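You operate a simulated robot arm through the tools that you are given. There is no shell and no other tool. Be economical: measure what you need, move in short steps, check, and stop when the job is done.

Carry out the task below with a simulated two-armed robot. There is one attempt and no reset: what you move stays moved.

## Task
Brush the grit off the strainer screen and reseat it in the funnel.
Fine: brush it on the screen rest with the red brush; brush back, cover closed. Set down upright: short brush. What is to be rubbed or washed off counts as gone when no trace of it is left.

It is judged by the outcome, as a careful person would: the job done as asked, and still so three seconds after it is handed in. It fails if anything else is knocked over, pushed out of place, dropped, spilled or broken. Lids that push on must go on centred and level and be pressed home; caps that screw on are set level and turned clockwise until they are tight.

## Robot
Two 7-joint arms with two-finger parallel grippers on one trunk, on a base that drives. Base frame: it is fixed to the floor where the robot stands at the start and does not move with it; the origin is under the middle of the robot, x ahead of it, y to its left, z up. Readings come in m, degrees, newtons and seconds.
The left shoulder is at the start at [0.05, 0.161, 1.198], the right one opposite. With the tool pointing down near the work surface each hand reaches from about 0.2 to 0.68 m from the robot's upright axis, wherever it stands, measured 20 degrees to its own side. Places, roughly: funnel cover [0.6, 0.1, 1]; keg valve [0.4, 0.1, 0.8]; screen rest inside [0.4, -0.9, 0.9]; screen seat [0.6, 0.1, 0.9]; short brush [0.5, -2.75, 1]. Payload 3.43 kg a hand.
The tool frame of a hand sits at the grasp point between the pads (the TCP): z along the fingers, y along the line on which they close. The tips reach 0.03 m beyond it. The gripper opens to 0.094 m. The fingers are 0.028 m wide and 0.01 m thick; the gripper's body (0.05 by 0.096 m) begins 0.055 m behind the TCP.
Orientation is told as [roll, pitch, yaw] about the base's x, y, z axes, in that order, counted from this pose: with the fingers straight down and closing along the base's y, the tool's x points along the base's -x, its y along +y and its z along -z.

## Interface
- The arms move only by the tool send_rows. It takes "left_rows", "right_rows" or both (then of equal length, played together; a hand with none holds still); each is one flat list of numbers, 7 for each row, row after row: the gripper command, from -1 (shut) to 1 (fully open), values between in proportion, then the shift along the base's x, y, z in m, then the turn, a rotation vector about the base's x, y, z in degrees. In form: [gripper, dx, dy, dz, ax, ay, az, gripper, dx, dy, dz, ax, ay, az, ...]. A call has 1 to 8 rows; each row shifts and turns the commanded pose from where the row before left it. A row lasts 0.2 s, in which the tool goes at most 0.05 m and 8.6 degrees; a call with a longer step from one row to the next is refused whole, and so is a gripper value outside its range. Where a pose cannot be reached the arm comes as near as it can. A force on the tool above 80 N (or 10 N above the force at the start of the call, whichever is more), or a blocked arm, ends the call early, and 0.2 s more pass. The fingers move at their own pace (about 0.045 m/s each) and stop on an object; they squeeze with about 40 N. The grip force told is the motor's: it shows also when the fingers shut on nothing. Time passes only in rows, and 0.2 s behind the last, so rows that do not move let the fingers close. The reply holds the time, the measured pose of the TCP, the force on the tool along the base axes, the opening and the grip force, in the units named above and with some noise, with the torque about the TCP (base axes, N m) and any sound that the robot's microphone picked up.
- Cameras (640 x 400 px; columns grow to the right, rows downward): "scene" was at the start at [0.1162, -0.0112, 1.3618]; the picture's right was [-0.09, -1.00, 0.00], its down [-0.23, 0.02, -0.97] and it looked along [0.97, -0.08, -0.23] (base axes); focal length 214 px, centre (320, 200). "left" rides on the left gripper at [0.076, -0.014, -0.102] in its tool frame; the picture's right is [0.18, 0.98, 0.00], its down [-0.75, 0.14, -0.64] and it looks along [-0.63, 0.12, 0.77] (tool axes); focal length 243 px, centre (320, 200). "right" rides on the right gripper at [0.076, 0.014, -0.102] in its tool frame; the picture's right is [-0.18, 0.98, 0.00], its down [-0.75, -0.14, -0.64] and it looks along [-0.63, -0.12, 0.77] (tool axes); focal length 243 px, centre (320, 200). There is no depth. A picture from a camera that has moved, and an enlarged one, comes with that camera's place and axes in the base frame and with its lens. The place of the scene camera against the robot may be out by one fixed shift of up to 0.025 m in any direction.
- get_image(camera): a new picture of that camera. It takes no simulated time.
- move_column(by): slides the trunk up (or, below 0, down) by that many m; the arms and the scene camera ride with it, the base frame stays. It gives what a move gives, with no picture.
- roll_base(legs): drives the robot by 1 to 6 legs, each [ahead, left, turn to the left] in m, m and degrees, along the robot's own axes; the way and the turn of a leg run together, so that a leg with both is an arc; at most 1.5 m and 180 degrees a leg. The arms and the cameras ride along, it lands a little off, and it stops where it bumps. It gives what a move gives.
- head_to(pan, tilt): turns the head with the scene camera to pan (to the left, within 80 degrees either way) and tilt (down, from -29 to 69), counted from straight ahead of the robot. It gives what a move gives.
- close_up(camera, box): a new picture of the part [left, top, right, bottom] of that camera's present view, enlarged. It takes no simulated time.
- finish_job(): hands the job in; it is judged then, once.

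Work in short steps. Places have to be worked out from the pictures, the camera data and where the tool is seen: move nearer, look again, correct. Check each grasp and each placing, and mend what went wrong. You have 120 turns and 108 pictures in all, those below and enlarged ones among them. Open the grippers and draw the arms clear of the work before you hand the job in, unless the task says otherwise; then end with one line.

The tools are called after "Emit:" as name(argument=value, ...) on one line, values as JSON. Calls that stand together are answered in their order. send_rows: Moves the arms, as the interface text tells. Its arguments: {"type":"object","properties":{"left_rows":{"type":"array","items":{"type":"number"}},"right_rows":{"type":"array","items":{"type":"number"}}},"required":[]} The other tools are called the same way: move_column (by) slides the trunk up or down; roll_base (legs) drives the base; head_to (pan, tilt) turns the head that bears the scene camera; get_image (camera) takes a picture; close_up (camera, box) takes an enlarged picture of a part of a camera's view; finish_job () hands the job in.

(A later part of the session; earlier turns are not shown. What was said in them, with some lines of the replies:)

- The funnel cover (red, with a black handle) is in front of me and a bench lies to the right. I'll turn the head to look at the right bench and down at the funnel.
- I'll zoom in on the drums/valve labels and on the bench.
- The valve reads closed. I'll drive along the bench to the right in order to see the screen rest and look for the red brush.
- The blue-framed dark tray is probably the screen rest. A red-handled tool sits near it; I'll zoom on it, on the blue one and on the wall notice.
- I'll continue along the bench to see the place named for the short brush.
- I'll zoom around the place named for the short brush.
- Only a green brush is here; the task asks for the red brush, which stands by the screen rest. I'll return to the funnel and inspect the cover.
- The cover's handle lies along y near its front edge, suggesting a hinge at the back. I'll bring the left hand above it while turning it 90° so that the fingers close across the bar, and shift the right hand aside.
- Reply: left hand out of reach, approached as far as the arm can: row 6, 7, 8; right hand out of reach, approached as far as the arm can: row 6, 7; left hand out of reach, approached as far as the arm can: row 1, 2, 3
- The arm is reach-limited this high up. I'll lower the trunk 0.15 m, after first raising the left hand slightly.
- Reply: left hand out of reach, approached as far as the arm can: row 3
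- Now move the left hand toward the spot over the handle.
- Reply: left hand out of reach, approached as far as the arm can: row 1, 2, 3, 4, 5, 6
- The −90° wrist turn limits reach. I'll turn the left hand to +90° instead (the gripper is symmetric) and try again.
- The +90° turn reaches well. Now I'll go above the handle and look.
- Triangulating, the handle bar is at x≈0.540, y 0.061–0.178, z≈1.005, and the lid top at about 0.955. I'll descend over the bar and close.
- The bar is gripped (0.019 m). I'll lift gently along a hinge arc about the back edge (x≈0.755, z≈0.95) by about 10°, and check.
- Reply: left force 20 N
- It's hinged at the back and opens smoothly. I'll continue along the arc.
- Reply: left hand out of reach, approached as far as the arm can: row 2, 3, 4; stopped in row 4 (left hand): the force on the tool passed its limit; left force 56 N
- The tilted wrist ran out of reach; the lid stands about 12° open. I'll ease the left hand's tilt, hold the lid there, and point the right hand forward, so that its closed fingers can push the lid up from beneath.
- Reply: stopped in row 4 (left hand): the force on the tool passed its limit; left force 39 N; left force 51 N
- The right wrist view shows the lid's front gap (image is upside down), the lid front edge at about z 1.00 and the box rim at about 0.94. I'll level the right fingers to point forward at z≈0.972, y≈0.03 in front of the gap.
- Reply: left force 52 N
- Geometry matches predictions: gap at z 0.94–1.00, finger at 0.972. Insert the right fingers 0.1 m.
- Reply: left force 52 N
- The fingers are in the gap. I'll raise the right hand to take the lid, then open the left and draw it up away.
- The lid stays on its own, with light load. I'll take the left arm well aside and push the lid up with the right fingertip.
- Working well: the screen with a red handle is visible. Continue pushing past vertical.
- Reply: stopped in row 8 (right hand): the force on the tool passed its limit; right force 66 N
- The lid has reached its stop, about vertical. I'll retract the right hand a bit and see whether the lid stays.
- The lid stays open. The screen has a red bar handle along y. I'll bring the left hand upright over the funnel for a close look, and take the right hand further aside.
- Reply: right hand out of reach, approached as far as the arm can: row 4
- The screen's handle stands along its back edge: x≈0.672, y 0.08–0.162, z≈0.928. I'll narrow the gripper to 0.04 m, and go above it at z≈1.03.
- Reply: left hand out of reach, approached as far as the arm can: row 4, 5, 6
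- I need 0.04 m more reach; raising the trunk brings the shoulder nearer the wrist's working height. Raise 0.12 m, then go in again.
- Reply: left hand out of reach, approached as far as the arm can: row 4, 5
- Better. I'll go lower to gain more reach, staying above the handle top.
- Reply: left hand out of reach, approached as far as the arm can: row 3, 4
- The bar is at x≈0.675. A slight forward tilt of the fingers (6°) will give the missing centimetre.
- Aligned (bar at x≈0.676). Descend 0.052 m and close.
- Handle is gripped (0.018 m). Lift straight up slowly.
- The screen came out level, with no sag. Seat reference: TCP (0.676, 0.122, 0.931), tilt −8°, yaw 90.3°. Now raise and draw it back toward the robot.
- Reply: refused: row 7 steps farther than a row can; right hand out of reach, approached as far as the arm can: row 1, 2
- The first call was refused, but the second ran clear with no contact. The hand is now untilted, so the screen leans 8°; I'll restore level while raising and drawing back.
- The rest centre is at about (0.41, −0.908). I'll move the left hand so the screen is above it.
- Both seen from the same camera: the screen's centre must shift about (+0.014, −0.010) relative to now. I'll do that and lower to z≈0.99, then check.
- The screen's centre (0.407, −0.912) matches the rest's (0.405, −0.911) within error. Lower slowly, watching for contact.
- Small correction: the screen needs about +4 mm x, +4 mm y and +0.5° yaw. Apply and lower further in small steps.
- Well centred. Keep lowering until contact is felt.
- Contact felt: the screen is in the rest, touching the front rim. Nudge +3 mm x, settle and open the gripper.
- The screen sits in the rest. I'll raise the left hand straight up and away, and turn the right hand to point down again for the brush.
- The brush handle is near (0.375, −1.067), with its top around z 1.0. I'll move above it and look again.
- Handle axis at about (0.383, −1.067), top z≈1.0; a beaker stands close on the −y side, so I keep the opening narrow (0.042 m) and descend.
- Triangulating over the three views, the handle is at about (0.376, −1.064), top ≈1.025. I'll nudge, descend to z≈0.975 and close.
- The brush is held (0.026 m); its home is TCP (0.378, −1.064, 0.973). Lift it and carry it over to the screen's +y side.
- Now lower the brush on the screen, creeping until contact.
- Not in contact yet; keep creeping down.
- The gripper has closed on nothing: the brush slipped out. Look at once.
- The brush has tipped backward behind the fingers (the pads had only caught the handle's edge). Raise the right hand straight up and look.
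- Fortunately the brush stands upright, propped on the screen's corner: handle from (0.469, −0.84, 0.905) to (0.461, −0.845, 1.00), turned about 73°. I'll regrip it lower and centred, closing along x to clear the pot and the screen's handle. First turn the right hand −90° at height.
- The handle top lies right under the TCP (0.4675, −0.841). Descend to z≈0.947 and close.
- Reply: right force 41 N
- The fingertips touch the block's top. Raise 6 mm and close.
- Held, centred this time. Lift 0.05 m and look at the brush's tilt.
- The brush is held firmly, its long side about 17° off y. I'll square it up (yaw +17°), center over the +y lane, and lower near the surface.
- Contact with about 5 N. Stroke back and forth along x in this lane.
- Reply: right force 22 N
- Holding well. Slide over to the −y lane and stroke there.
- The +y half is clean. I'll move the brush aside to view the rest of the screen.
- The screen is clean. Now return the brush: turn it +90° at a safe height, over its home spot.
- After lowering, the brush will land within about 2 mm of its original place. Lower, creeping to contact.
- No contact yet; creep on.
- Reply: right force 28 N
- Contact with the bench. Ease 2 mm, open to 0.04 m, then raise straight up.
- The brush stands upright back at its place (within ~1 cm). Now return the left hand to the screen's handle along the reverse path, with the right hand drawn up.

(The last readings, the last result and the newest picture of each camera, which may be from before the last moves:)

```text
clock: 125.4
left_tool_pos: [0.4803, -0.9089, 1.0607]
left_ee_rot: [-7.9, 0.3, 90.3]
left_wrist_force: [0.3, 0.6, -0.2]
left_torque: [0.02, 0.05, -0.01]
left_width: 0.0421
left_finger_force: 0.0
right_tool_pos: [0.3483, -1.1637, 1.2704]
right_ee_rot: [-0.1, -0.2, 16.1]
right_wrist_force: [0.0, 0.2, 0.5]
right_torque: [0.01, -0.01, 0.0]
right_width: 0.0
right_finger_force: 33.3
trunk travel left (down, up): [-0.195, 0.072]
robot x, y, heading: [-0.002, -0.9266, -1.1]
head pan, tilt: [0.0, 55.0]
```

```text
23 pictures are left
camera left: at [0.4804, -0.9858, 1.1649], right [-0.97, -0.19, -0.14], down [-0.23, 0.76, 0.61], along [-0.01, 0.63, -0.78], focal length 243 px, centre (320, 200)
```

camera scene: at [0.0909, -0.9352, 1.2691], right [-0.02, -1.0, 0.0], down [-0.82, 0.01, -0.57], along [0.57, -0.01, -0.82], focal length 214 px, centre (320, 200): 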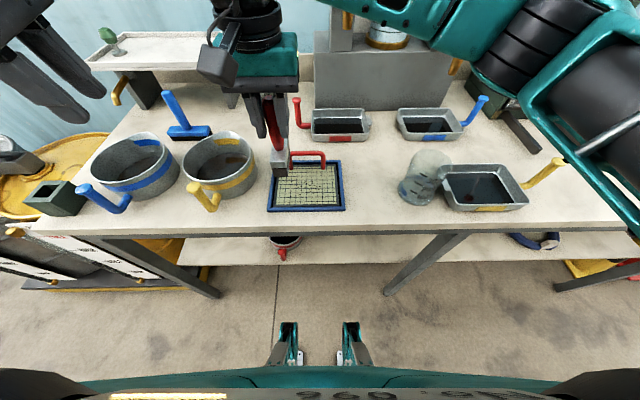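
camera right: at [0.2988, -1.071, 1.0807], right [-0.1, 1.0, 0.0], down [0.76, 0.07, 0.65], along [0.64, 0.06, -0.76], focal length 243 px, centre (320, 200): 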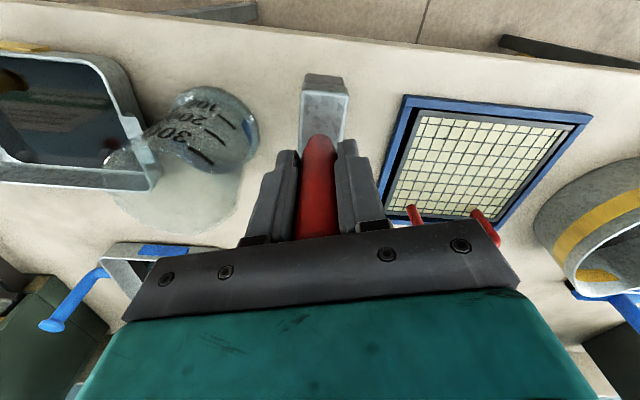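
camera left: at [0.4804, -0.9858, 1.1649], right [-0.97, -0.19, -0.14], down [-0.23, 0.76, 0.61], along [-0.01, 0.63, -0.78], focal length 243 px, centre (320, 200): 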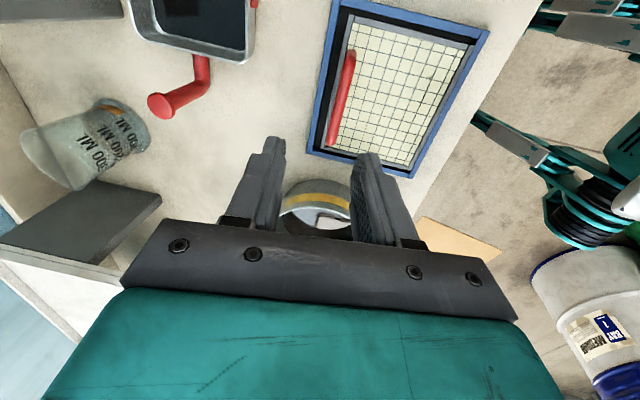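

The bar is at x≈0.479, aligned. Descend to z 0.920 and close.

Emit:
send_rows(left_rows=[-0.1, 0, 0, -0.04, 0, 0, 0, -0.1, 0, 0, -0.04, 0, 0, 0, -0.1, 0, 0, -0.035, 0, 0, 0, -0.1, 0, 0.001, -0.025, 0, 0, 0, -0.1, 0, 0, 0, 0, 0, 0, -1, 0, 0, 0, 0, 0, 0, -1, 0, 0, 0, 0, 0, 0, -1, 0, 0, 0, 0, 0, 0])

Emit:
send_rows(left_rows=[-1, 0, 0, 0.008, 0, 0, 0, -1, 0, 0, 0.008, 0, 0, 0, -1, 0, 0, 0.01, 0, 0, 0, -1, 0, 0, 0.02, 0, 0, 0, -1, 0, 0, 0.03, 0, 0, 0, -1, 0, 0, 0, 0, 0, 0])

Emit:
get_image(camera="left")

```text
clock: 127.2
left_tool_pos: [0.4803, -0.9078, 0.9181]
left_ee_rot: [-8.0, 0.2, 90.0]
left_wrist_force: [1.1, 0.9, -0.6]
left_torque: [-0.01, 0.01, -0.13]
left_width: 0.0175
left_finger_force: 40.0
right_tool_pos: [0.3489, -1.1636, 1.2705]
right_ee_rot: [-0.1, -0.3, 16.1]
right_wrist_force: [-0.9, 1.3, 0.1]
right_torque: [0.0, 0.0, -0.01]
right_width: 0.0
right_finger_force: 33.0
trunk travel left (down, up): [-0.195, 0.072]
robot x, y, heading: [-0.0022, -0.9306, -0.9]
head pan, tilt: [0.0, 55.0]
```

```text
clock: 128.6
left_tool_pos: [0.4811, -0.9076, 0.9954]
left_ee_rot: [-7.8, 0.4, 90.2]
left_wrist_force: [0.1, 0.3, -2.0]
left_torque: [-0.03, -0.11, -0.02]
left_width: 0.0176
left_finger_force: 39.7
right_tool_pos: [0.3485, -1.1647, 1.2717]
right_ee_rot: [-0.2, -0.4, 16.0]
right_wrist_force: [-1.3, 1.1, -0.1]
right_torque: [0.01, 0.02, 0.02]
right_width: 0.0002
right_finger_force: 32.4
trunk travel left (down, up): [-0.195, 0.072]
robot x, y, heading: [-0.0066, -0.9278, -1.2]
head pan, tilt: [0.0, 55.0]
```

```text
22 pictures are left
camera left: at [0.4817, -0.9847, 1.0998], right [-0.97, -0.19, -0.14], down [-0.23, 0.76, 0.61], along [-0.01, 0.63, -0.78], focal length 243 px, centre (320, 200)
```

left: 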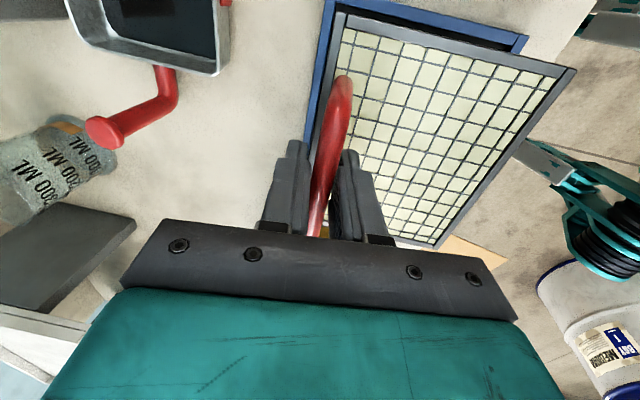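

The screen is clean, held as before. Raise and draw it back, then drive back to the funnel.

Emit:
send_rows(left_rows=[-1, 0, 0, 0.04, 0, 0, 0, -1, 0, 0, 0.04, 0, 0, 0, -1, -0.02, 0.01, 0.04, 0, 0, 0, -1, -0.03, 0.02, 0.03, 0, 0, 0, -1, -0.035, 0.025, 0.02, 0, 0, 0, -1, -0.035, 0.025, 0.02, 0, 0, 0, -1, -0.02, 0.02, 0.02, 0, 0, 0, -1, 0, 0, 0.02, 0, 0, 0])

Emit:
roll_base(legs=[[0.04, 0.95, 1.0]])

Emit:
head_to(pan=8, tilt=45)

Emit:
get_image(camera="scene")

```text
clock: 130.4
left_tool_pos: [0.3375, -0.8062, 1.2283]
left_ee_rot: [-8.0, 0.2, 90.3]
left_wrist_force: [0.3, -0.4, -2.1]
left_torque: [0.0, -0.02, 0.0]
left_width: 0.0177
left_finger_force: 39.9
right_tool_pos: [0.3483, -1.1657, 1.2713]
right_ee_rot: [0.0, -0.4, 16.1]
right_wrist_force: [0.6, 0.2, -0.3]
right_torque: [0.01, 0.02, 0.0]
right_width: 0.0
right_finger_force: 33.0
trunk travel left (down, up): [-0.195, 0.072]
robot x, y, heading: [-0.0056, -0.9277, -1.1]
head pan, tilt: [0.0, 55.0]
```

```text
clock: 135.4
left_tool_pos: [0.3938, 0.1549, 1.2284]
left_ee_rot: [-8.0, 0.2, 90.3]
left_wrist_force: [-0.8, -0.3, -1.9]
left_torque: [-0.02, -0.05, -0.01]
left_width: 0.0177
left_finger_force: 39.6
right_tool_pos: [0.4055, -0.2034, 1.2716]
right_ee_rot: [-0.1, -0.4, 16.2]
right_wrist_force: [-0.1, 0.6, 0.3]
right_torque: [-0.03, -0.04, -0.01]
right_width: 0.0003
right_finger_force: 33.2
trunk travel left (down, up): [-0.195, 0.072]
robot x, y, heading: [0.0533, 0.0273, -1.1]
head pan, tilt: [0.0, 55.0]
```

```text
clock: 136.1
left_tool_pos: [0.3945, 0.1538, 1.2266]
left_ee_rot: [-8.1, 0.4, 90.4]
left_wrist_force: [-0.1, -0.1, -2.4]
left_torque: [0.01, -0.07, 0.01]
left_width: 0.0176
left_finger_force: 40.4
right_tool_pos: [0.4053, -0.204, 1.2713]
right_ee_rot: [0.0, -0.3, 16.2]
right_wrist_force: [1.4, 0.2, 0.2]
right_torque: [-0.01, -0.01, -0.01]
right_width: 0.0
right_finger_force: 32.9
trunk travel left (down, up): [-0.195, 0.072]
robot x, y, heading: [0.0489, 0.0309, -0.9]
head pan, tilt: [8.0, 45.0]
```

```text
21 pictures are left
camera scene: at [0.156, 0.0364, 1.2825], right [0.12, -0.99, 0.0], down [-0.7, -0.09, -0.71], along [0.7, 0.09, -0.71], focal length 214 px, centre (320, 200)
```

scene: 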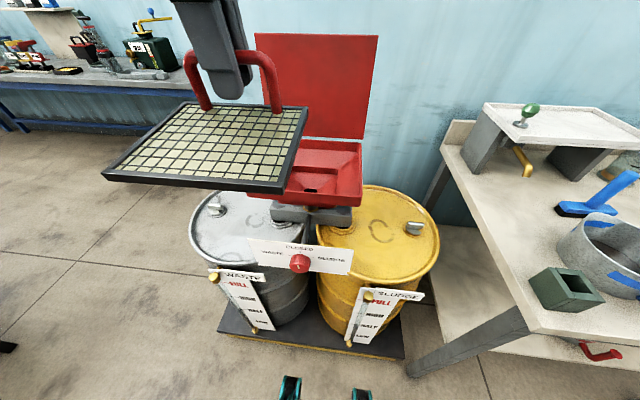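

Base is back (slightly nearer). Move the screen over the funnel at z≈1.06, using the recorded seat pose, and correct a ~2° pitch.

Emit:
send_rows(left_rows=[-1, 0.035, -0.004, -0.015, 0, 0, 0, -1, 0.035, -0.004, -0.015, 0, 0, 0, -1, 0.035, -0.004, -0.015, 0, 0, 0, -1, 0.035, -0.004, -0.015, 0, 0, 0, -1, 0.035, -0.004, -0.02, 0, 0, 0, -1, 0.035, -0.004, -0.02, 0, -1, 0, -1, 0.035, -0.004, -0.02, 0, -1, 0, -1, 0.037, -0.004, -0.02, 0, 0, 0])

Emit:
send_rows(left_rows=[-1, 0, 0, -0.02, 0, 0, 0, -1, 0, 0, -0.02, 0, 0, 0, -1, 0, 0, 0, 0, 0, 0])

Emit:
get_image(camera="left")

Emit:
close_up(camera="scene", box=[240, 80, 380, 220])

```text
clock: 137.9
left_tool_pos: [0.6783, 0.1226, 1.0891]
left_ee_rot: [-10.1, 0.2, 90.2]
left_wrist_force: [0.1, -0.1, -1.1]
left_torque: [0.02, -0.07, 0.02]
left_width: 0.0177
left_finger_force: 39.8
right_tool_pos: [0.4059, -0.2052, 1.2704]
right_ee_rot: [0.1, -0.3, 16.2]
right_wrist_force: [0.2, -0.6, 0.2]
right_torque: [-0.01, 0.0, 0.03]
right_width: 0.0
right_finger_force: 33.2
trunk travel left (down, up): [-0.195, 0.072]
robot x, y, heading: [0.0536, 0.0295, -0.8]
head pan, tilt: [8.0, 45.0]
```

```text
clock: 138.7
left_tool_pos: [0.6768, 0.1222, 1.049]
left_ee_rot: [-10.0, 0.2, 90.3]
left_wrist_force: [-1.4, 0.5, -1.9]
left_torque: [0.01, -0.09, -0.01]
left_width: 0.0176
left_finger_force: 39.4
right_tool_pos: [0.4059, -0.2037, 1.2718]
right_ee_rot: [-0.2, -0.3, 16.2]
right_wrist_force: [0.1, 0.0, 0.2]
right_torque: [-0.01, 0.03, -0.04]
right_width: 0.0001
right_finger_force: 33.0
trunk travel left (down, up): [-0.195, 0.072]
robot x, y, heading: [0.052, 0.0316, -1.0]
head pan, tilt: [8.0, 45.0]
```

```text
20 pictures are left
camera left: at [0.6736, 0.0467, 1.152], right [-0.97, -0.19, -0.17], down [-0.25, 0.76, 0.6], along [0.01, 0.63, -0.78], focal length 243 px, centre (320, 200)
```

left: 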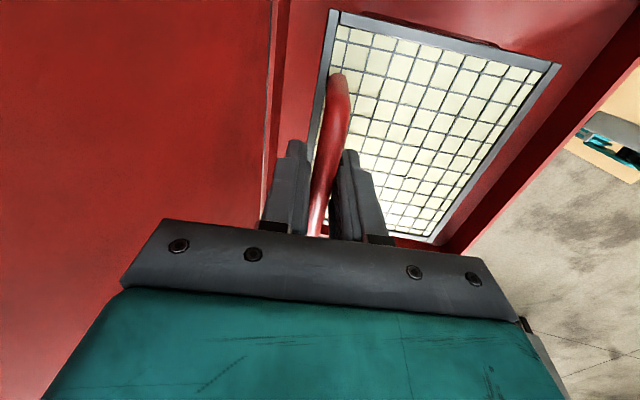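

```text
2.86 times, centred on (310, 150) of scene
camera zoom: at [0.156, 0.0364, 1.2825], right [0.12, -0.99, 0.0], down [-0.7, -0.09, -0.71], along [0.7, 0.09, -0.71], focal length 613 px, centre (349, 343)
```

zoom: 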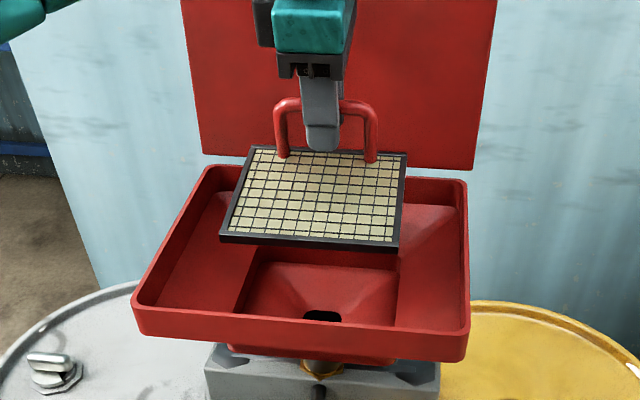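

The screen has drooped about 4° front-down. Rotate the hand +4° about the bar, then lower to just above the seat and check.

Emit:
send_rows(left_rows=[-1, 0, 0, -0.01, 0, 2, 0, -1, 0, 0, -0.01, 0, 2, 0, -1, 0, 0, -0.02, 0, 0, 0, -1, 0, 0, -0.02, 0, 0, 0, -1, 0, 0, -0.015, 0, 0, 0, -1, 0, 0, 0, 0, 0, 0])

Emit:
get_image(camera="left")

Emit:
close_up(camera="scene", box=[240, 80, 380, 220])

```text
clock: 140.1
left_tool_pos: [0.6781, 0.1218, 0.9735]
left_ee_rot: [-6.0, 0.2, 90.3]
left_wrist_force: [-0.1, 0.1, -1.9]
left_torque: [0.0, -0.06, 0.01]
left_width: 0.0176
left_finger_force: 39.7
right_tool_pos: [0.4056, -0.204, 1.272]
right_ee_rot: [0.0, -0.3, 16.2]
right_wrist_force: [0.0, 0.1, 0.0]
right_torque: [-0.01, 0.02, 0.0]
right_width: 0.0
right_finger_force: 33.1
trunk travel left (down, up): [-0.195, 0.072]
robot x, y, heading: [0.0487, 0.0279, -1.2]
head pan, tilt: [8.0, 45.0]
```

```text
18 pictures are left
camera left: at [0.6815, 0.0462, 1.0762], right [-0.98, -0.19, -0.1], down [-0.21, 0.76, 0.62], along [-0.04, 0.63, -0.78], focal length 243 px, centre (320, 200)
```

left: 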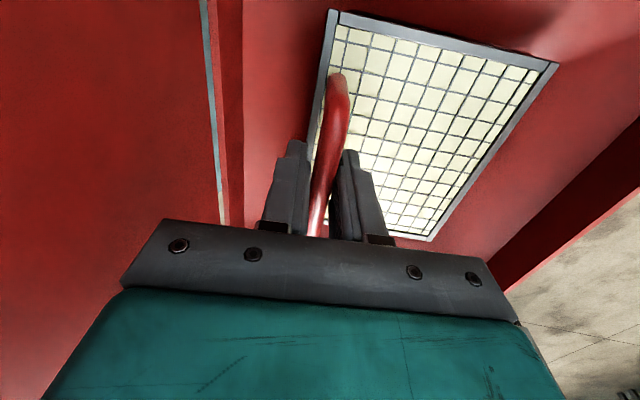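

```text
2.86 times, centred on (310, 150) of scene
camera zoom: at [0.156, 0.0365, 1.2825], right [0.12, -0.99, 0.0], down [-0.7, -0.09, -0.71], along [0.7, 0.09, -0.71], focal length 613 px, centre (349, 343)
```

zoom: 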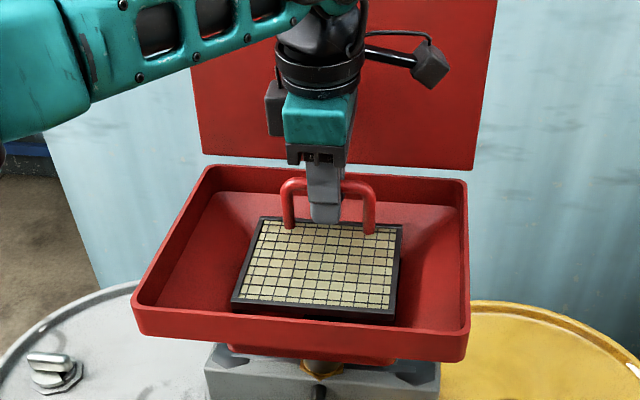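

Level now and aligned with the recess. Lower toward the seat (TCP 0.931) in small steps.

Emit:
send_rows(left_rows=[-1, -0.001, 0, -0.01, 0, 0, 0, -1, 0, 0, -0.01, 0, 0, 0, -1, 0, 0, -0.008, 0, 0, 0, -1, 0, 0, -0.005, 0, 0, 0, -1, 0, 0, 0, 0, 0, 0])

Emit:
close_up(camera="left", box=[240, 0, 640, 250])

Emit:
close_up(camera="scene", box=[270, 110, 350, 180])

```text
clock: 141.3
left_tool_pos: [0.6736, 0.1217, 0.9445]
left_ee_rot: [-6.5, 0.4, 90.2]
left_wrist_force: [-10.6, 2.8, 29.2]
left_torque: [-0.05, -0.02, -0.1]
left_width: 0.018
left_finger_force: 40.0
right_tool_pos: [0.4013, -0.2034, 1.2722]
right_ee_rot: [-0.1, -0.6, 16.2]
right_wrist_force: [-0.4, -0.4, -0.5]
right_torque: [0.0, 0.01, 0.02]
right_width: 0.0
right_finger_force: 33.3
trunk travel left (down, up): [-0.195, 0.072]
robot x, y, heading: [0.0547, 0.027, -0.8]
head pan, tilt: [8.0, 45.0]
```

```text
1.60 times, centred on (440, 125) of left
camera zoom: at [0.6764, 0.0467, 1.0492], right [-0.98, -0.19, -0.11], down [-0.22, 0.76, 0.62], along [-0.03, 0.63, -0.78], focal length 388 px, centre (128, 320)
```

zoom: 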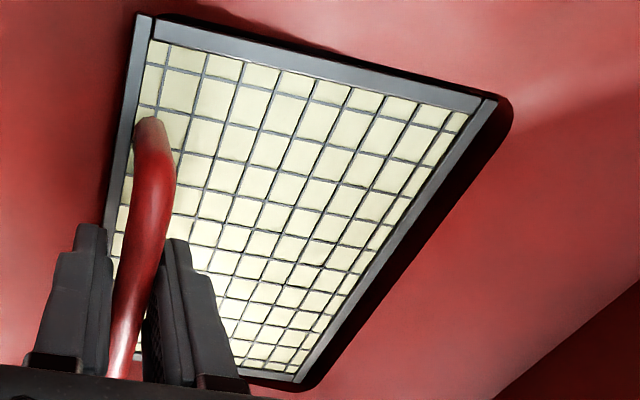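

```text
5.71 times, centred on (310, 145) of scene
camera zoom: at [0.1516, 0.0364, 1.2834], right [0.12, -0.99, 0.0], down [-0.7, -0.09, -0.71], along [0.7, 0.09, -0.7], focal length 1226 px, centre (377, 514)
```

zoom: 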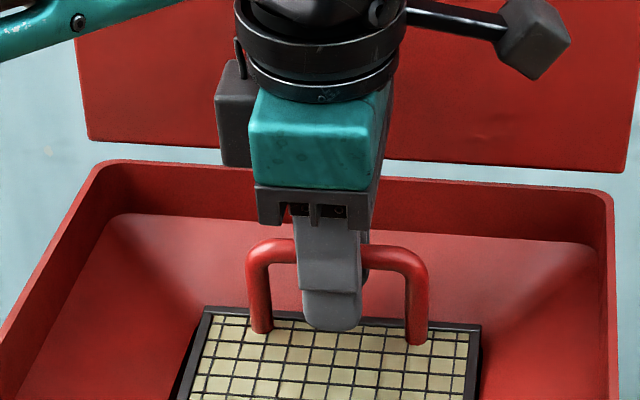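

The back edge touches the slope while the front shows a gap: the screen is a few mm too far back. Lift 4 mm, shift −5 mm in x, and lower again.

Emit:
send_rows(left_rows=[-1, 0, 0, 0.004, 0, 0, 0, -1, -0.003, 0, 0, 0, 0, 0, -1, 0, 0, -0.004, 0, 0, 0, -1, 0, 0, -0.004, 0, 0, 0, -1, 0, 0, -0.003, 0, 0, 0, -1, 0, 0, 0, 0, 0, 0])

Emit:
close_up(camera="left", box=[240, 0, 640, 250])

```text
clock: 142.7
left_tool_pos: [0.6705, 0.1219, 0.9384]
left_ee_rot: [-6.4, 0.4, 90.3]
left_wrist_force: [-13.5, 1.5, 29.1]
left_torque: [-0.05, -0.1, -0.16]
left_width: 0.0177
left_finger_force: 39.9
right_tool_pos: [0.4016, -0.2035, 1.2728]
right_ee_rot: [-0.1, -0.6, 16.2]
right_wrist_force: [0.2, -0.3, 0.7]
right_torque: [0.02, -0.04, -0.04]
right_width: 0.0
right_finger_force: 32.9
trunk travel left (down, up): [-0.195, 0.072]
robot x, y, heading: [0.0487, 0.0286, -1.0]
head pan, tilt: [8.0, 45.0]
```

```text
1.60 times, centred on (440, 125) of left
camera zoom: at [0.6737, 0.046, 1.0419], right [-0.98, -0.19, -0.11], down [-0.22, 0.76, 0.62], along [-0.03, 0.63, -0.78], focal length 388 px, centre (128, 320)
```

zoom: 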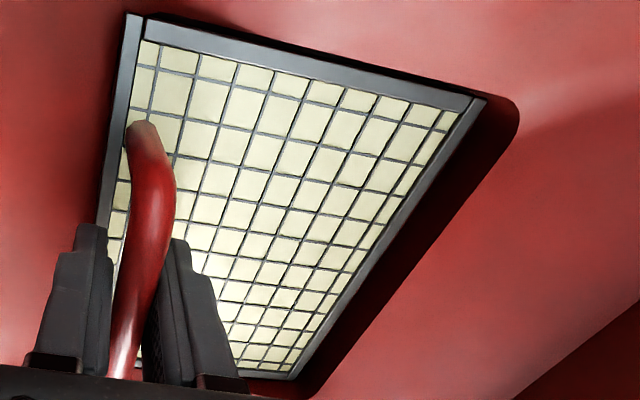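

The back edge still rests on the slope, the front has dipped. Lift 6 mm, shift −8 mm, pitch +3°, and lower again.

Emit:
send_rows(left_rows=[-1, 0, 0, 0.008, 0, 0, 0, -1, -0.008, 0, 0, 0, 3, 0, -1, 0, 0, -0.004, 0, 0, 0, -1, 0, 0, -0.003, 0, 0, 0, -1, 0, 0, -0.003, 0, 0, 0, -1, 0, 0, 0, 0, 0, 0])

Emit:
close_up(camera="left", box=[240, 0, 640, 250])

```text
clock: 144.1
left_tool_pos: [0.6664, 0.121, 0.9289]
left_ee_rot: [-3.2, 0.2, 90.4]
left_wrist_force: [11.6, 0.2, 6.2]
left_torque: [0.42, 0.15, -0.25]
left_width: 0.0178
left_finger_force: 40.2
right_tool_pos: [0.4066, -0.204, 1.2696]
right_ee_rot: [0.1, -0.3, 16.1]
right_wrist_force: [-0.7, 0.4, 0.1]
right_torque: [0.04, -0.02, 0.0]
right_width: 0.0
right_finger_force: 33.1
trunk travel left (down, up): [-0.195, 0.072]
robot x, y, heading: [0.0508, 0.0285, -0.8]
head pan, tilt: [8.0, 45.0]
```

```text
1.60 times, centred on (440, 125) of left
camera zoom: at [0.6755, 0.0463, 1.034], right [-0.98, -0.19, -0.05], down [-0.18, 0.75, 0.63], along [-0.08, 0.63, -0.77], focal length 388 px, centre (128, 320)
```

zoom: 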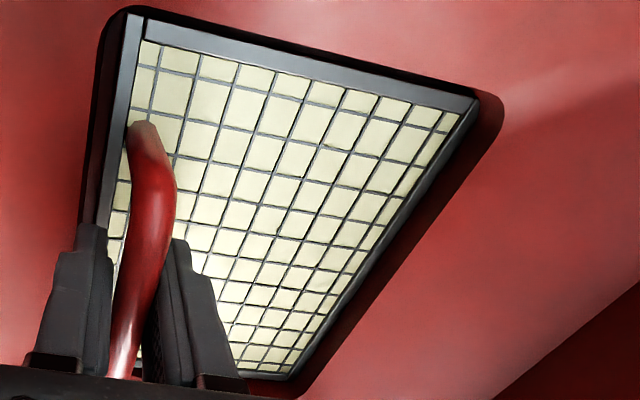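

It has dropped into the recess (z 0.929, gaps on all sides). Nudge +3 mm x to relieve the front wall, open and view.

Emit:
send_rows(left_rows=[-1, 0.003, 0, 0, 0, 0, 0, -1, 0, 0, -0.001, 0, 0, 0, -0.3, 0, 0, 0, 0, 0, 0, -0.3, 0, 0, 0, 0, 0, 0, -0.3, 0, 0, 0, 0, 0, 0])

Emit:
close_up(camera="left", box=[240, 0, 640, 250])

```text
clock: 145.3
left_tool_pos: [0.6682, 0.1219, 0.9292]
left_ee_rot: [-3.0, 0.2, 90.3]
left_wrist_force: [0.2, 0.5, -0.6]
left_torque: [0.01, 0.01, 0.01]
left_width: 0.0329
left_finger_force: 0.1
right_tool_pos: [0.4057, -0.2028, 1.2704]
right_ee_rot: [0.0, -0.3, 16.2]
right_wrist_force: [-0.3, 0.7, -1.1]
right_torque: [-0.02, -0.02, 0.0]
right_width: 0.0001
right_finger_force: 33.0
trunk travel left (down, up): [-0.195, 0.072]
robot x, y, heading: [0.0533, 0.031, -0.7]
head pan, tilt: [8.0, 45.0]
```

```text
1.60 times, centred on (440, 125) of left
camera zoom: at [0.6773, 0.0455, 1.0329], right [-0.98, -0.19, -0.05], down [-0.18, 0.76, 0.63], along [-0.08, 0.63, -0.77], focal length 388 px, centre (128, 320)
```

zoom: 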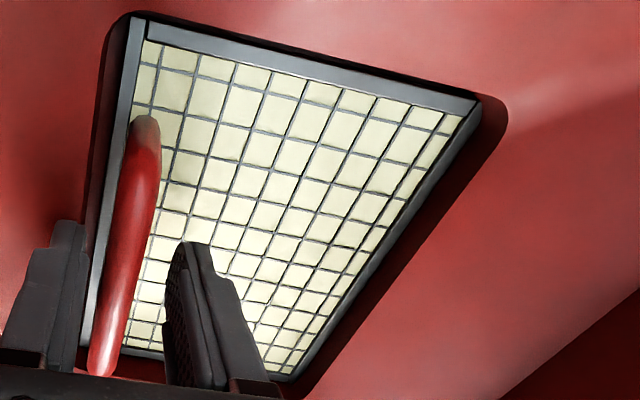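

The screen sits in its seat with even gaps. Raise the left hand straight up and out, then check from the scene camera.

Emit:
send_rows(left_rows=[-0.3, 0, 0, 0.02, 0, 0, 0, -0.3, 0, 0, 0.03, 0, 0, 0, -0.3, 0, 0, 0.04, 0, 0, 0, -0.3, -0.01, 0, 0.04, 0, 0, 0, -0.3, -0.04, 0.02, 0.02, 0, 0, 0, -0.3, -0.04, 0.02, 0, 0, 0, 0, -0.3, -0.04, 0.03, 0, 0, 0, 0, -0.3, -0.03, 0.03, 0, 0, 0, 0])

Emit:
close_up(camera="scene", box=[220, 20, 400, 220])

```text
clock: 147.1
left_tool_pos: [0.5076, 0.2222, 1.0797]
left_ee_rot: [-3.1, 0.2, 90.4]
left_wrist_force: [0.2, -0.3, 0.2]
left_torque: [0.0, -0.01, 0.01]
left_width: 0.033
left_finger_force: 0.0
right_tool_pos: [0.4044, -0.2022, 1.2713]
right_ee_rot: [-0.2, -0.3, 16.1]
right_wrist_force: [-0.8, -0.1, 0.7]
right_torque: [-0.01, -0.05, 0.0]
right_width: 0.0002
right_finger_force: 32.7
trunk travel left (down, up): [-0.195, 0.072]
robot x, y, heading: [0.0532, 0.0292, -0.9]
head pan, tilt: [8.0, 45.0]
```

```text
2.00 times, centred on (310, 120) of scene
camera zoom: at [0.1555, 0.037, 1.2826], right [0.12, -0.99, 0.0], down [-0.7, -0.09, -0.71], along [0.7, 0.09, -0.71], focal length 429 px, centre (340, 360)
```

zoom: 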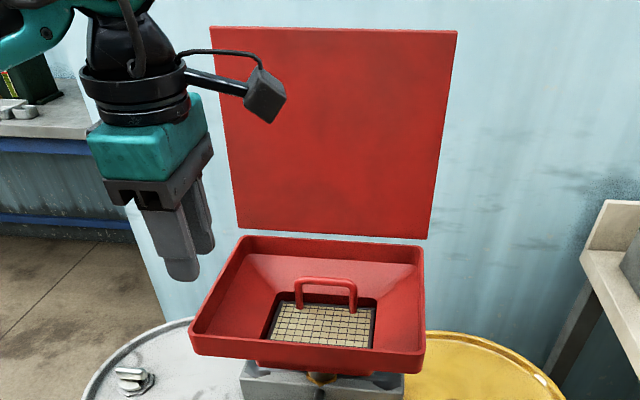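

The screen is properly seated. To close the lid I'll reach over its top edge (z≈1.20, x≈0.76) with the left hand tilted 45° forward, at y≈0.225 beside the handle, one finger each side. First open, raise and tilt.

Emit:
send_rows(left_rows=[1, 0.01, 0, 0.035, 0, -8.4, 0, 1, 0.02, 0, 0.035, 0, -8.4, 0, 1, 0.02, 0, 0.035, 0, -8.4, 0, 1, 0.02, 0, 0.035, 0, -8.4, 0, 1, 0.02, 0.003, 0.035, 0, -8.4, 0, 1, 0.02, 0, 0.03, 0, 0, 0, 1, 0, 0, 0, 0, 0, 0])

Emit:
send_rows(left_rows=[1, 0.03, 0, 0, 0, 0, 0, 1, 0.03, 0, 0, 0, 0, 0, 1, 0.03, 0, 0, 0, 0, 0, 1, 0.025, 0, 0, 0, 0, 0, 1, 0, 0, 0, 0, 0, 0])

Emit:
get_image(camera="left")

Emit:
head_to(pan=8, tilt=20)

Emit:
get_image(camera="scene")

```text
clock: 148.7
left_tool_pos: [0.6157, 0.2251, 1.2858]
left_ee_rot: [-45.0, 0.4, 90.1]
left_wrist_force: [0.1, 0.3, 0.3]
left_torque: [-0.01, 0.02, 0.0]
left_width: 0.0939
left_finger_force: 0.1
right_tool_pos: [0.4062, -0.2038, 1.271]
right_ee_rot: [-0.1, -0.4, 16.2]
right_wrist_force: [0.4, -0.2, -0.4]
right_torque: [0.0, 0.02, 0.02]
right_width: 0.0
right_finger_force: 33.4
trunk travel left (down, up): [-0.195, 0.072]
robot x, y, heading: [0.0521, 0.0277, -1.0]
head pan, tilt: [8.0, 45.0]
```

```text
clock: 149.9
left_tool_pos: [0.7322, 0.2263, 1.2848]
left_ee_rot: [-45.2, 0.4, 90.1]
left_wrist_force: [-0.4, 0.4, 0.5]
left_torque: [-0.03, 0.01, -0.02]
left_width: 0.0943
left_finger_force: 0.0
right_tool_pos: [0.4055, -0.2037, 1.2709]
right_ee_rot: [-0.1, -0.3, 16.3]
right_wrist_force: [0.5, 0.6, 0.7]
right_torque: [-0.01, 0.0, 0.0]
right_width: 0.0
right_finger_force: 33.0
trunk travel left (down, up): [-0.195, 0.072]
robot x, y, heading: [0.0506, 0.0312, -0.7]
head pan, tilt: [8.0, 45.0]
```

```text
10 pictures are left
camera left: at [0.6696, 0.1502, 1.3679], right [-0.69, -0.19, -0.69], down [-0.56, 0.76, 0.35], along [0.46, 0.63, -0.63], focal length 243 px, centre (320, 200)
```

left: 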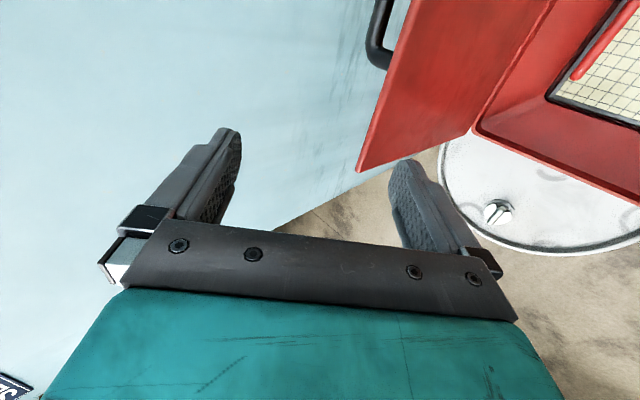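

```text
clock: 150.8
left_tool_pos: [0.7326, 0.2261, 1.2846]
left_ee_rot: [-45.1, 0.4, 90.1]
left_wrist_force: [-0.4, 0.8, -0.1]
left_torque: [0.0, 0.01, 0.0]
left_width: 0.0941
left_finger_force: 0.0
right_tool_pos: [0.4046, -0.2041, 1.2712]
right_ee_rot: [-0.1, -0.4, 16.2]
right_wrist_force: [-0.1, 0.0, -0.1]
right_torque: [0.0, -0.05, 0.01]
right_width: 0.0001
right_finger_force: 32.9
trunk travel left (down, up): [-0.195, 0.072]
robot x, y, heading: [0.0488, 0.0316, -0.9]
head pan, tilt: [8.0, 20.0]
```

```text
9 pictures are left
camera scene: at [0.1676, 0.0379, 1.3212], right [0.12, -0.99, 0.0], down [-0.34, -0.04, -0.94], along [0.93, 0.12, -0.34], focal length 214 px, centre (320, 200)
```

scene: 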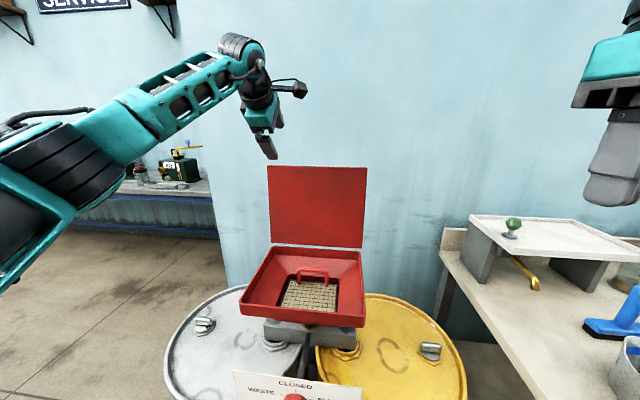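

Lid's top edge is at about (0.769, 1.19). I'll reduce the tilt to 30° for a better hook, then lower so that the fingers straddle the edge.

Emit:
send_rows(left_rows=[1, 0.005, 0, 0, 0, 7.5, 0, 1, 0.007, 0, 0, 0, 7.5, 0, 1, 0, 0, 0, 0, 0, 0])

Emit:
send_rows(left_rows=[1, 0, 0, -0.03, 0, 0, 0, 1, 0, 0, -0.03, 0, 0, 0, 1, 0, 0, -0.025, 0, 0, 0, 1, 0, 0, -0.013, 0, 0, 0, 1, 0, 0, 0, 0, 0, 0])

Emit:
get_image(camera="left")

```text
clock: 151.6
left_tool_pos: [0.728, 0.2281, 1.2761]
left_ee_rot: [-30.0, 0.4, 90.0]
left_wrist_force: [-0.5, -0.2, -0.3]
left_torque: [0.02, 0.01, 0.05]
left_width: 0.0942
left_finger_force: 0.0
left hand out of reach, approached as far as the arm can: row 2
right_tool_pos: [0.4056, -0.2049, 1.2707]
right_ee_rot: [0.0, -0.4, 16.2]
right_wrist_force: [-0.2, 0.2, -0.7]
right_torque: [-0.01, 0.03, -0.02]
right_width: 0.0
right_finger_force: 33.2
trunk travel left (down, up): [-0.195, 0.072]
robot x, y, heading: [0.053, 0.0308, -0.6]
head pan, tilt: [8.0, 20.0]
```

```text
clock: 152.8
left_tool_pos: [0.7292, 0.2274, 1.1777]
left_ee_rot: [-30.1, 0.4, 90.3]
left_wrist_force: [0.6, -0.9, 0.5]
left_torque: [0.0, 0.0, 0.0]
left_width: 0.0941
left_finger_force: 0.2
right_tool_pos: [0.4063, -0.2042, 1.2705]
right_ee_rot: [-0.1, -0.3, 16.2]
right_wrist_force: [0.0, 0.3, -0.2]
right_torque: [-0.02, -0.02, 0.01]
right_width: 0.0
right_finger_force: 33.2
trunk travel left (down, up): [-0.195, 0.072]
robot x, y, heading: [0.0514, 0.03, -1.3]
head pan, tilt: [8.0, 20.0]
```

```text
8 pictures are left
camera left: at [0.6899, 0.1515, 1.273], right [-0.85, -0.19, -0.49], down [-0.45, 0.76, 0.48], along [0.28, 0.63, -0.73], focal length 243 px, centre (320, 200)
```

left: 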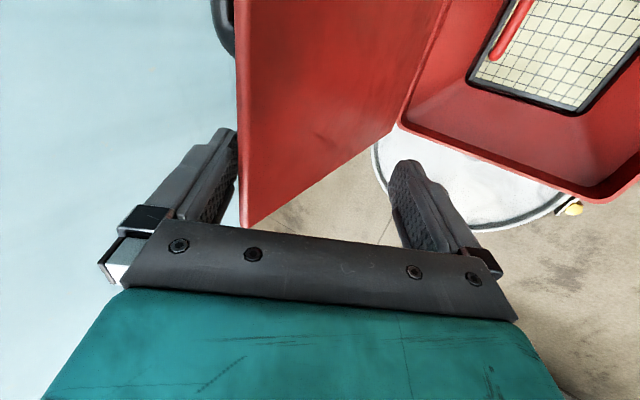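

The fingers straddle the lid's edge. Pull along the closing arc, rotating with the lid – first half.

Emit:
send_rows(left_rows=[1, -0.0305, 0, -0.005, 0, -7.5, 0, 1, -0.0295, 0, -0.009, 0, -7.5, 0, 1, -0.028, 0, -0.0125, 0, -7.5, 0, 1, -0.0263, 0, -0.016, 0, -7.5, 0, 1, 0, 0, 0, 0, 0, 0])

Emit:
get_image(camera="left")

```text
clock: 154.0
left_tool_pos: [0.6131, 0.23, 1.1339]
left_ee_rot: [-60.1, 0.4, 89.9]
left_wrist_force: [0.1, 0.3, 0.4]
left_torque: [-0.03, 0.0, -0.02]
left_width: 0.0941
left_finger_force: 0.0
right_tool_pos: [0.4057, -0.2043, 1.2697]
right_ee_rot: [0.0, -0.3, 16.2]
right_wrist_force: [0.2, -1.2, -0.3]
right_torque: [0.0, 0.0, -0.04]
right_width: 0.0
right_finger_force: 33.2
trunk travel left (down, up): [-0.195, 0.072]
robot x, y, heading: [0.0582, 0.0328, -0.7]
head pan, tilt: [8.0, 20.0]
```

```text
7 pictures are left
camera left: at [0.533, 0.1541, 1.1979], right [-0.49, -0.19, -0.85], down [-0.63, 0.75, 0.19], along [0.61, 0.63, -0.49], focal length 243 px, centre (320, 200)
```

left: 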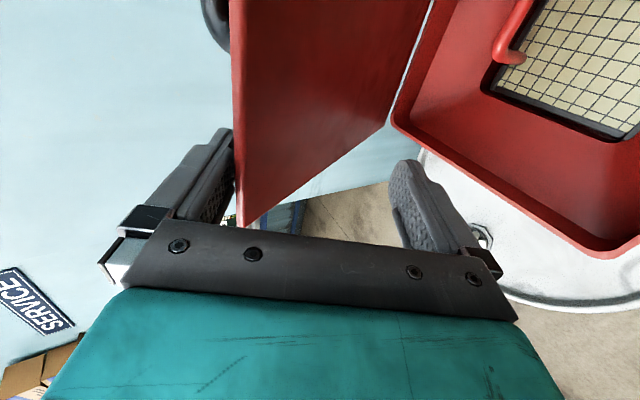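

The lid follows the upper finger neatly (its hinge holds by friction). Continue the arc.

Emit:
send_rows(left_rows=[1, -0.024, 0, -0.0195, 0, -7.5, 0, 1, -0.0215, 0, -0.0224, 0, -7.5, 0, 1, -0.018, 0, -0.025, 0, -7.5, 0, 1, -0.0147, 0, -0.027, 0, -7.5, 0, 1, 0, 0, 0, 0, 0, 0])

Emit:
get_image(camera="scene")

```text
clock: 155.2
left_tool_pos: [0.5777, 0.2303, 1.1001]
left_ee_rot: [-72.5, 0.3, 89.9]
left_wrist_force: [-0.7, -0.5, -0.6]
left_torque: [-0.03, -0.02, 0.07]
left_width: 0.0938
left_finger_force: 0.1
left hand out of reach, approached as far as the arm can: row 2, 3, 4
right_tool_pos: [0.405, -0.2032, 1.2704]
right_ee_rot: [-0.1, -0.3, 16.2]
right_wrist_force: [-0.3, 1.0, 0.3]
right_torque: [-0.02, 0.02, -0.03]
right_width: 0.0002
right_finger_force: 33.1
trunk travel left (down, up): [-0.195, 0.072]
robot x, y, heading: [0.0503, 0.0265, -1.0]
head pan, tilt: [8.0, 20.0]
```

```text
6 pictures are left
camera scene: at [0.1676, 0.0379, 1.3212], right [0.12, -0.99, 0.0], down [-0.34, -0.04, -0.94], along [0.93, 0.12, -0.34], focal length 214 px, centre (320, 200)
```

scene: 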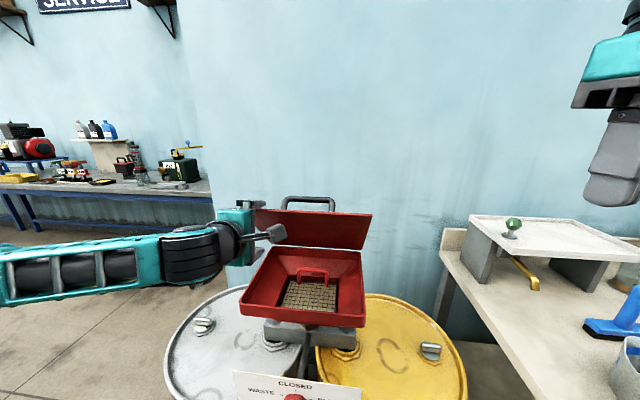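

The lid is half closed and stays by friction, but the left wrist is at its limit. I'll back the left hand out along its fingers, and bring the right hand (shut, pointing down) above the lid to press it down beside the handle.

Emit:
send_rows(left_rows=[1, -0.03, 0, 0.01, 0, 0, 0, 1, -0.035, 0, 0.01, 0, 0, 0, 1, -0.035, 0, 0.01, 0, 0, 0, 1, 0, 0.04, 0.01, 0, 4, 0, 1, 0, 0.04, 0, 0, 4, 0, 1, 0, 0.04, 0, 0, 4, 0, 1, 0, 0.03, 0, 0, 4, 0, 1, 0, 0, 0, 0, 0, 0], right_rows=[-1, 0, 0, 0, 0, 0, -4, -1, 0, 0, 0, 0, 0, -4, -1, 0, 0.03, 0, 0, 0, -4, -1, 0.02, 0.035, 0, 0, 0, -4, -1, 0.03, 0.035, -0.01, 0, 0, 0, -1, 0.03, 0.035, -0.01, 0, 0, 0, -1, 0.03, 0.035, -0.01, 0, 0, 0, -1, 0.03, 0.035, -0.01, 0, 0, 0])

Emit:
send_rows(right_rows=[-1, 0.03, 0.01, -0.01, 0, 0, 0, -1, 0.025, 0, -0.01, 0, 0, 0, -1, 0, 0, 0, 0, 0, 0])

Emit:
get_image(camera="scene")

```text
clock: 157.0
left_tool_pos: [0.5094, 0.3766, 1.1464]
left_ee_rot: [-56.5, 0.4, 90.0]
left_wrist_force: [-0.9, 0.2, 0.6]
left_torque: [0.0, 0.02, -0.02]
left_width: 0.0942
left_finger_force: 0.0
left hand out of reach, approached as far as the arm can: row 3
right_tool_pos: [0.5468, 0.0023, 1.2338]
right_ee_rot: [-0.1, -0.3, 0.2]
right_wrist_force: [1.4, -0.3, -0.1]
right_torque: [-0.01, -0.01, 0.01]
right_width: 0.0001
right_finger_force: 32.8
trunk travel left (down, up): [-0.195, 0.072]
robot x, y, heading: [0.0554, 0.0269, -0.9]
head pan, tilt: [8.0, 20.0]
```

```text
clock: 157.8
left_tool_pos: [0.5087, 0.3752, 1.1475]
left_ee_rot: [-56.5, 0.4, 90.0]
left_wrist_force: [0.1, 0.2, 0.7]
left_torque: [0.0, -0.04, 0.01]
left_width: 0.0941
left_finger_force: 0.1
right_tool_pos: [0.5995, 0.0112, 1.2111]
right_ee_rot: [-0.1, -0.3, 0.2]
right_wrist_force: [0.0, 0.5, 0.5]
right_torque: [0.01, -0.02, 0.02]
right_width: 0.0001
right_finger_force: 33.2
trunk travel left (down, up): [-0.195, 0.072]
robot x, y, heading: [0.0554, 0.0295, -0.8]
head pan, tilt: [8.0, 20.0]
```

```text
5 pictures are left
camera scene: at [0.1675, 0.0378, 1.3212], right [0.12, -0.99, 0.0], down [-0.34, -0.04, -0.94], along [0.93, 0.12, -0.34], focal length 214 px, centre (320, 200)
```

scene: 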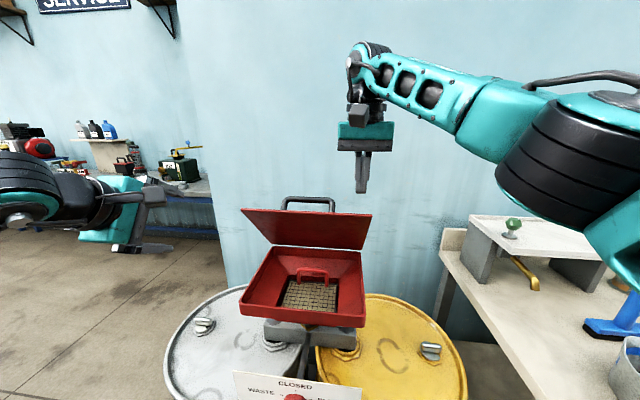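

The left hand is clear; the right fingertip is above the lid. Press down smoothly.

Emit:
send_rows(right_rows=[-1, 0, 0.004, -0.02, 0, 0, 0, -1, 0, 0.004, -0.025, 0, 0, 0, -1, 0, 0, -0.025, 0, 0, 0, -1, 0, 0, -0.025, 0, 0, 0, -1, 0, 0, -0.025, 0, 0, 0, -1, 0, 0, -0.025, 0, 0, 0, -1, 0, 0, -0.025, 0, 0, 0, -1, 0, 0, -0.02, 0, 0, 0])

Emit:
get_image(camera="scene")

```text
clock: 159.6
left_tool_pos: [0.5093, 0.3756, 1.1467]
left_ee_rot: [-56.5, 0.5, 90.0]
left_wrist_force: [0.7, 0.1, -0.7]
left_torque: [-0.03, 0.0, -0.01]
left_width: 0.094
left_finger_force: 0.0
right_tool_pos: [0.6008, 0.0187, 1.0238]
right_ee_rot: [-0.1, -0.3, 0.1]
right_wrist_force: [-0.2, -1.0, -0.6]
right_torque: [-0.02, -0.05, -0.02]
right_width: 0.0
right_finger_force: 33.1
trunk travel left (down, up): [-0.195, 0.072]
robot x, y, heading: [0.0508, 0.032, -1.2]
head pan, tilt: [8.0, 20.0]
```

```text
4 pictures are left
camera scene: at [0.1678, 0.0379, 1.3212], right [0.12, -0.99, 0.0], down [-0.34, -0.04, -0.94], along [0.93, 0.12, -0.34], focal length 214 px, centre (320, 200)
```

scene: 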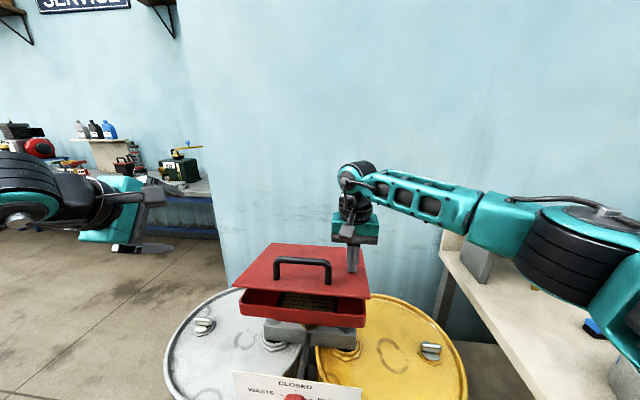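

The lid is almost closed (about 14° open). Press on until it seats.

Emit:
send_rows(right_rows=[-1, 0, 0, -0.012, 0, 0, 0, -1, 0, 0, -0.01, 0, 0, 0, -1, 0, 0, -0.007, 0, 0, 0, -1, 0, 0, -0.005, 0, 0, 0, -1, 0, 0, -0.003, 0, 0, 0, -1, 0, 0, 0, 0, 0, 0])

```text
clock: 161.0
left_tool_pos: [0.506, 0.3736, 1.1471]
left_ee_rot: [-56.6, 0.4, 90.0]
left_wrist_force: [1.2, -0.7, 0.0]
left_torque: [0.01, -0.04, -0.03]
left_width: 0.0942
left_finger_force: 0.2
right_tool_pos: [0.5998, 0.0195, 0.994]
right_ee_rot: [0.1, -1.3, 0.1]
right_wrist_force: [7.3, -5.6, 48.3]
right_torque: [-0.18, 0.41, 0.44]
right_width: 0.0001
right_finger_force: 32.4
trunk travel left (down, up): [-0.195, 0.072]
robot x, y, heading: [0.0523, 0.0319, -1.1]
head pan, tilt: [8.0, 20.0]
```

Firm contact (48 N) at the lid's closed height. Raise and draw back both hands, and check.

Emit:
send_rows(right_rows=[-1, 0, 0, 0.02, 0, 0, 0, -1, 0, 0, 0.04, 0, 0, 0, -1, 0, 0, 0.04, 0, 0, 0, -1, 0, 0, 0.04, 0, 0, 0, 1, -0.03, -0.02, 0.03, 0, 0, 0, 1, -0.035, -0.03, 0.01, 0, 0, 0, 1, -0.035, -0.03, 0, 0, 0, 0, 1, -0.035, -0.03, 0, 0, 0, 0], left_rows=[1, 0, 0, 0, 0, 0, 0, 1, -0.02, 0.02, 0.01, 0, 4, 0, 1, -0.03, 0.02, 0.02, 0, 4, 0, 1, -0.03, 0, 0.02, 0, 4, 0, 1, -0.03, 0, 0.02, 0, 4, 0, 1, -0.02, 0, 0, 0, 4, 0, 1, 0, 0, 0, 0, 0, 0, 1, 0, 0, 0, 0, 0, 0])

Emit:
head_to(pan=0, tilt=35)

Emit:
get_image(camera="scene")

```text
clock: 162.8
left_tool_pos: [0.3752, 0.4164, 1.2155]
left_ee_rot: [-36.5, 0.3, 90.1]
left_wrist_force: [-0.1, -0.1, -0.8]
left_torque: [-0.02, 0.02, -0.01]
left_width: 0.0939
left_finger_force: 0.0
right_tool_pos: [0.46, -0.0916, 1.1647]
right_ee_rot: [-0.1, -0.4, 0.0]
right_wrist_force: [0.1, 0.7, -0.2]
right_torque: [-0.03, 0.0, 0.0]
right_width: 0.0862
right_finger_force: 0.0
trunk travel left (down, up): [-0.195, 0.072]
robot x, y, heading: [0.0505, 0.0283, -1.0]
head pan, tilt: [8.0, 20.0]
```

```text
clock: 163.6
left_tool_pos: [0.3767, 0.4167, 1.2135]
left_ee_rot: [-36.5, 0.4, 90.1]
left_wrist_force: [-0.5, -0.9, -0.2]
left_torque: [0.0, 0.02, -0.01]
left_width: 0.0939
left_finger_force: 0.0
right_tool_pos: [0.4633, -0.0893, 1.1624]
right_ee_rot: [-0.1, -0.2, 0.3]
right_wrist_force: [0.5, 0.3, -0.8]
right_torque: [-0.03, 0.0, 0.0]
right_width: 0.0943
right_finger_force: 0.0
trunk travel left (down, up): [-0.195, 0.072]
robot x, y, heading: [0.0492, 0.0328, -0.9]
head pan, tilt: [0.0, 35.0]
```

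```text
3 pictures are left
camera scene: at [0.1632, 0.025, 1.2974], right [-0.02, -1.0, 0.0], down [-0.57, 0.01, -0.82], along [0.82, -0.01, -0.57], focal length 214 px, centre (320, 200)
```

scene: 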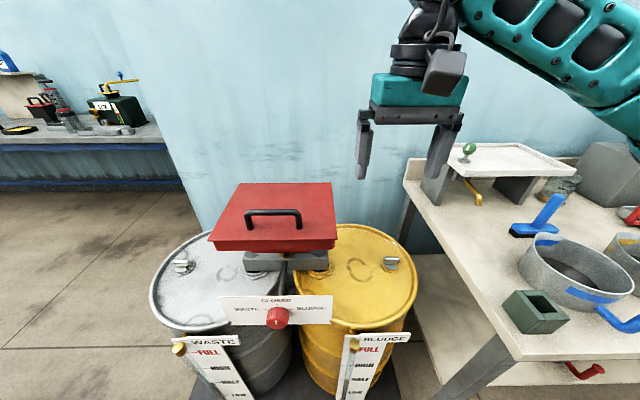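

The cover is closed flat, the screen is clean and seated, the brush stands back upright, and both arms are open and clear. Hand in the job.

Emit:
finish_job()

```text
The job is handed in.
```

I brushed the screen clean on its rest with the red brush and reseated it in the funnel. The cover is closed and the brush stands upright about 1 cm from where it started. While I was brushing, the red brush slipped out of the gripper once; it stayed upright on the screen, and I gripped it again.
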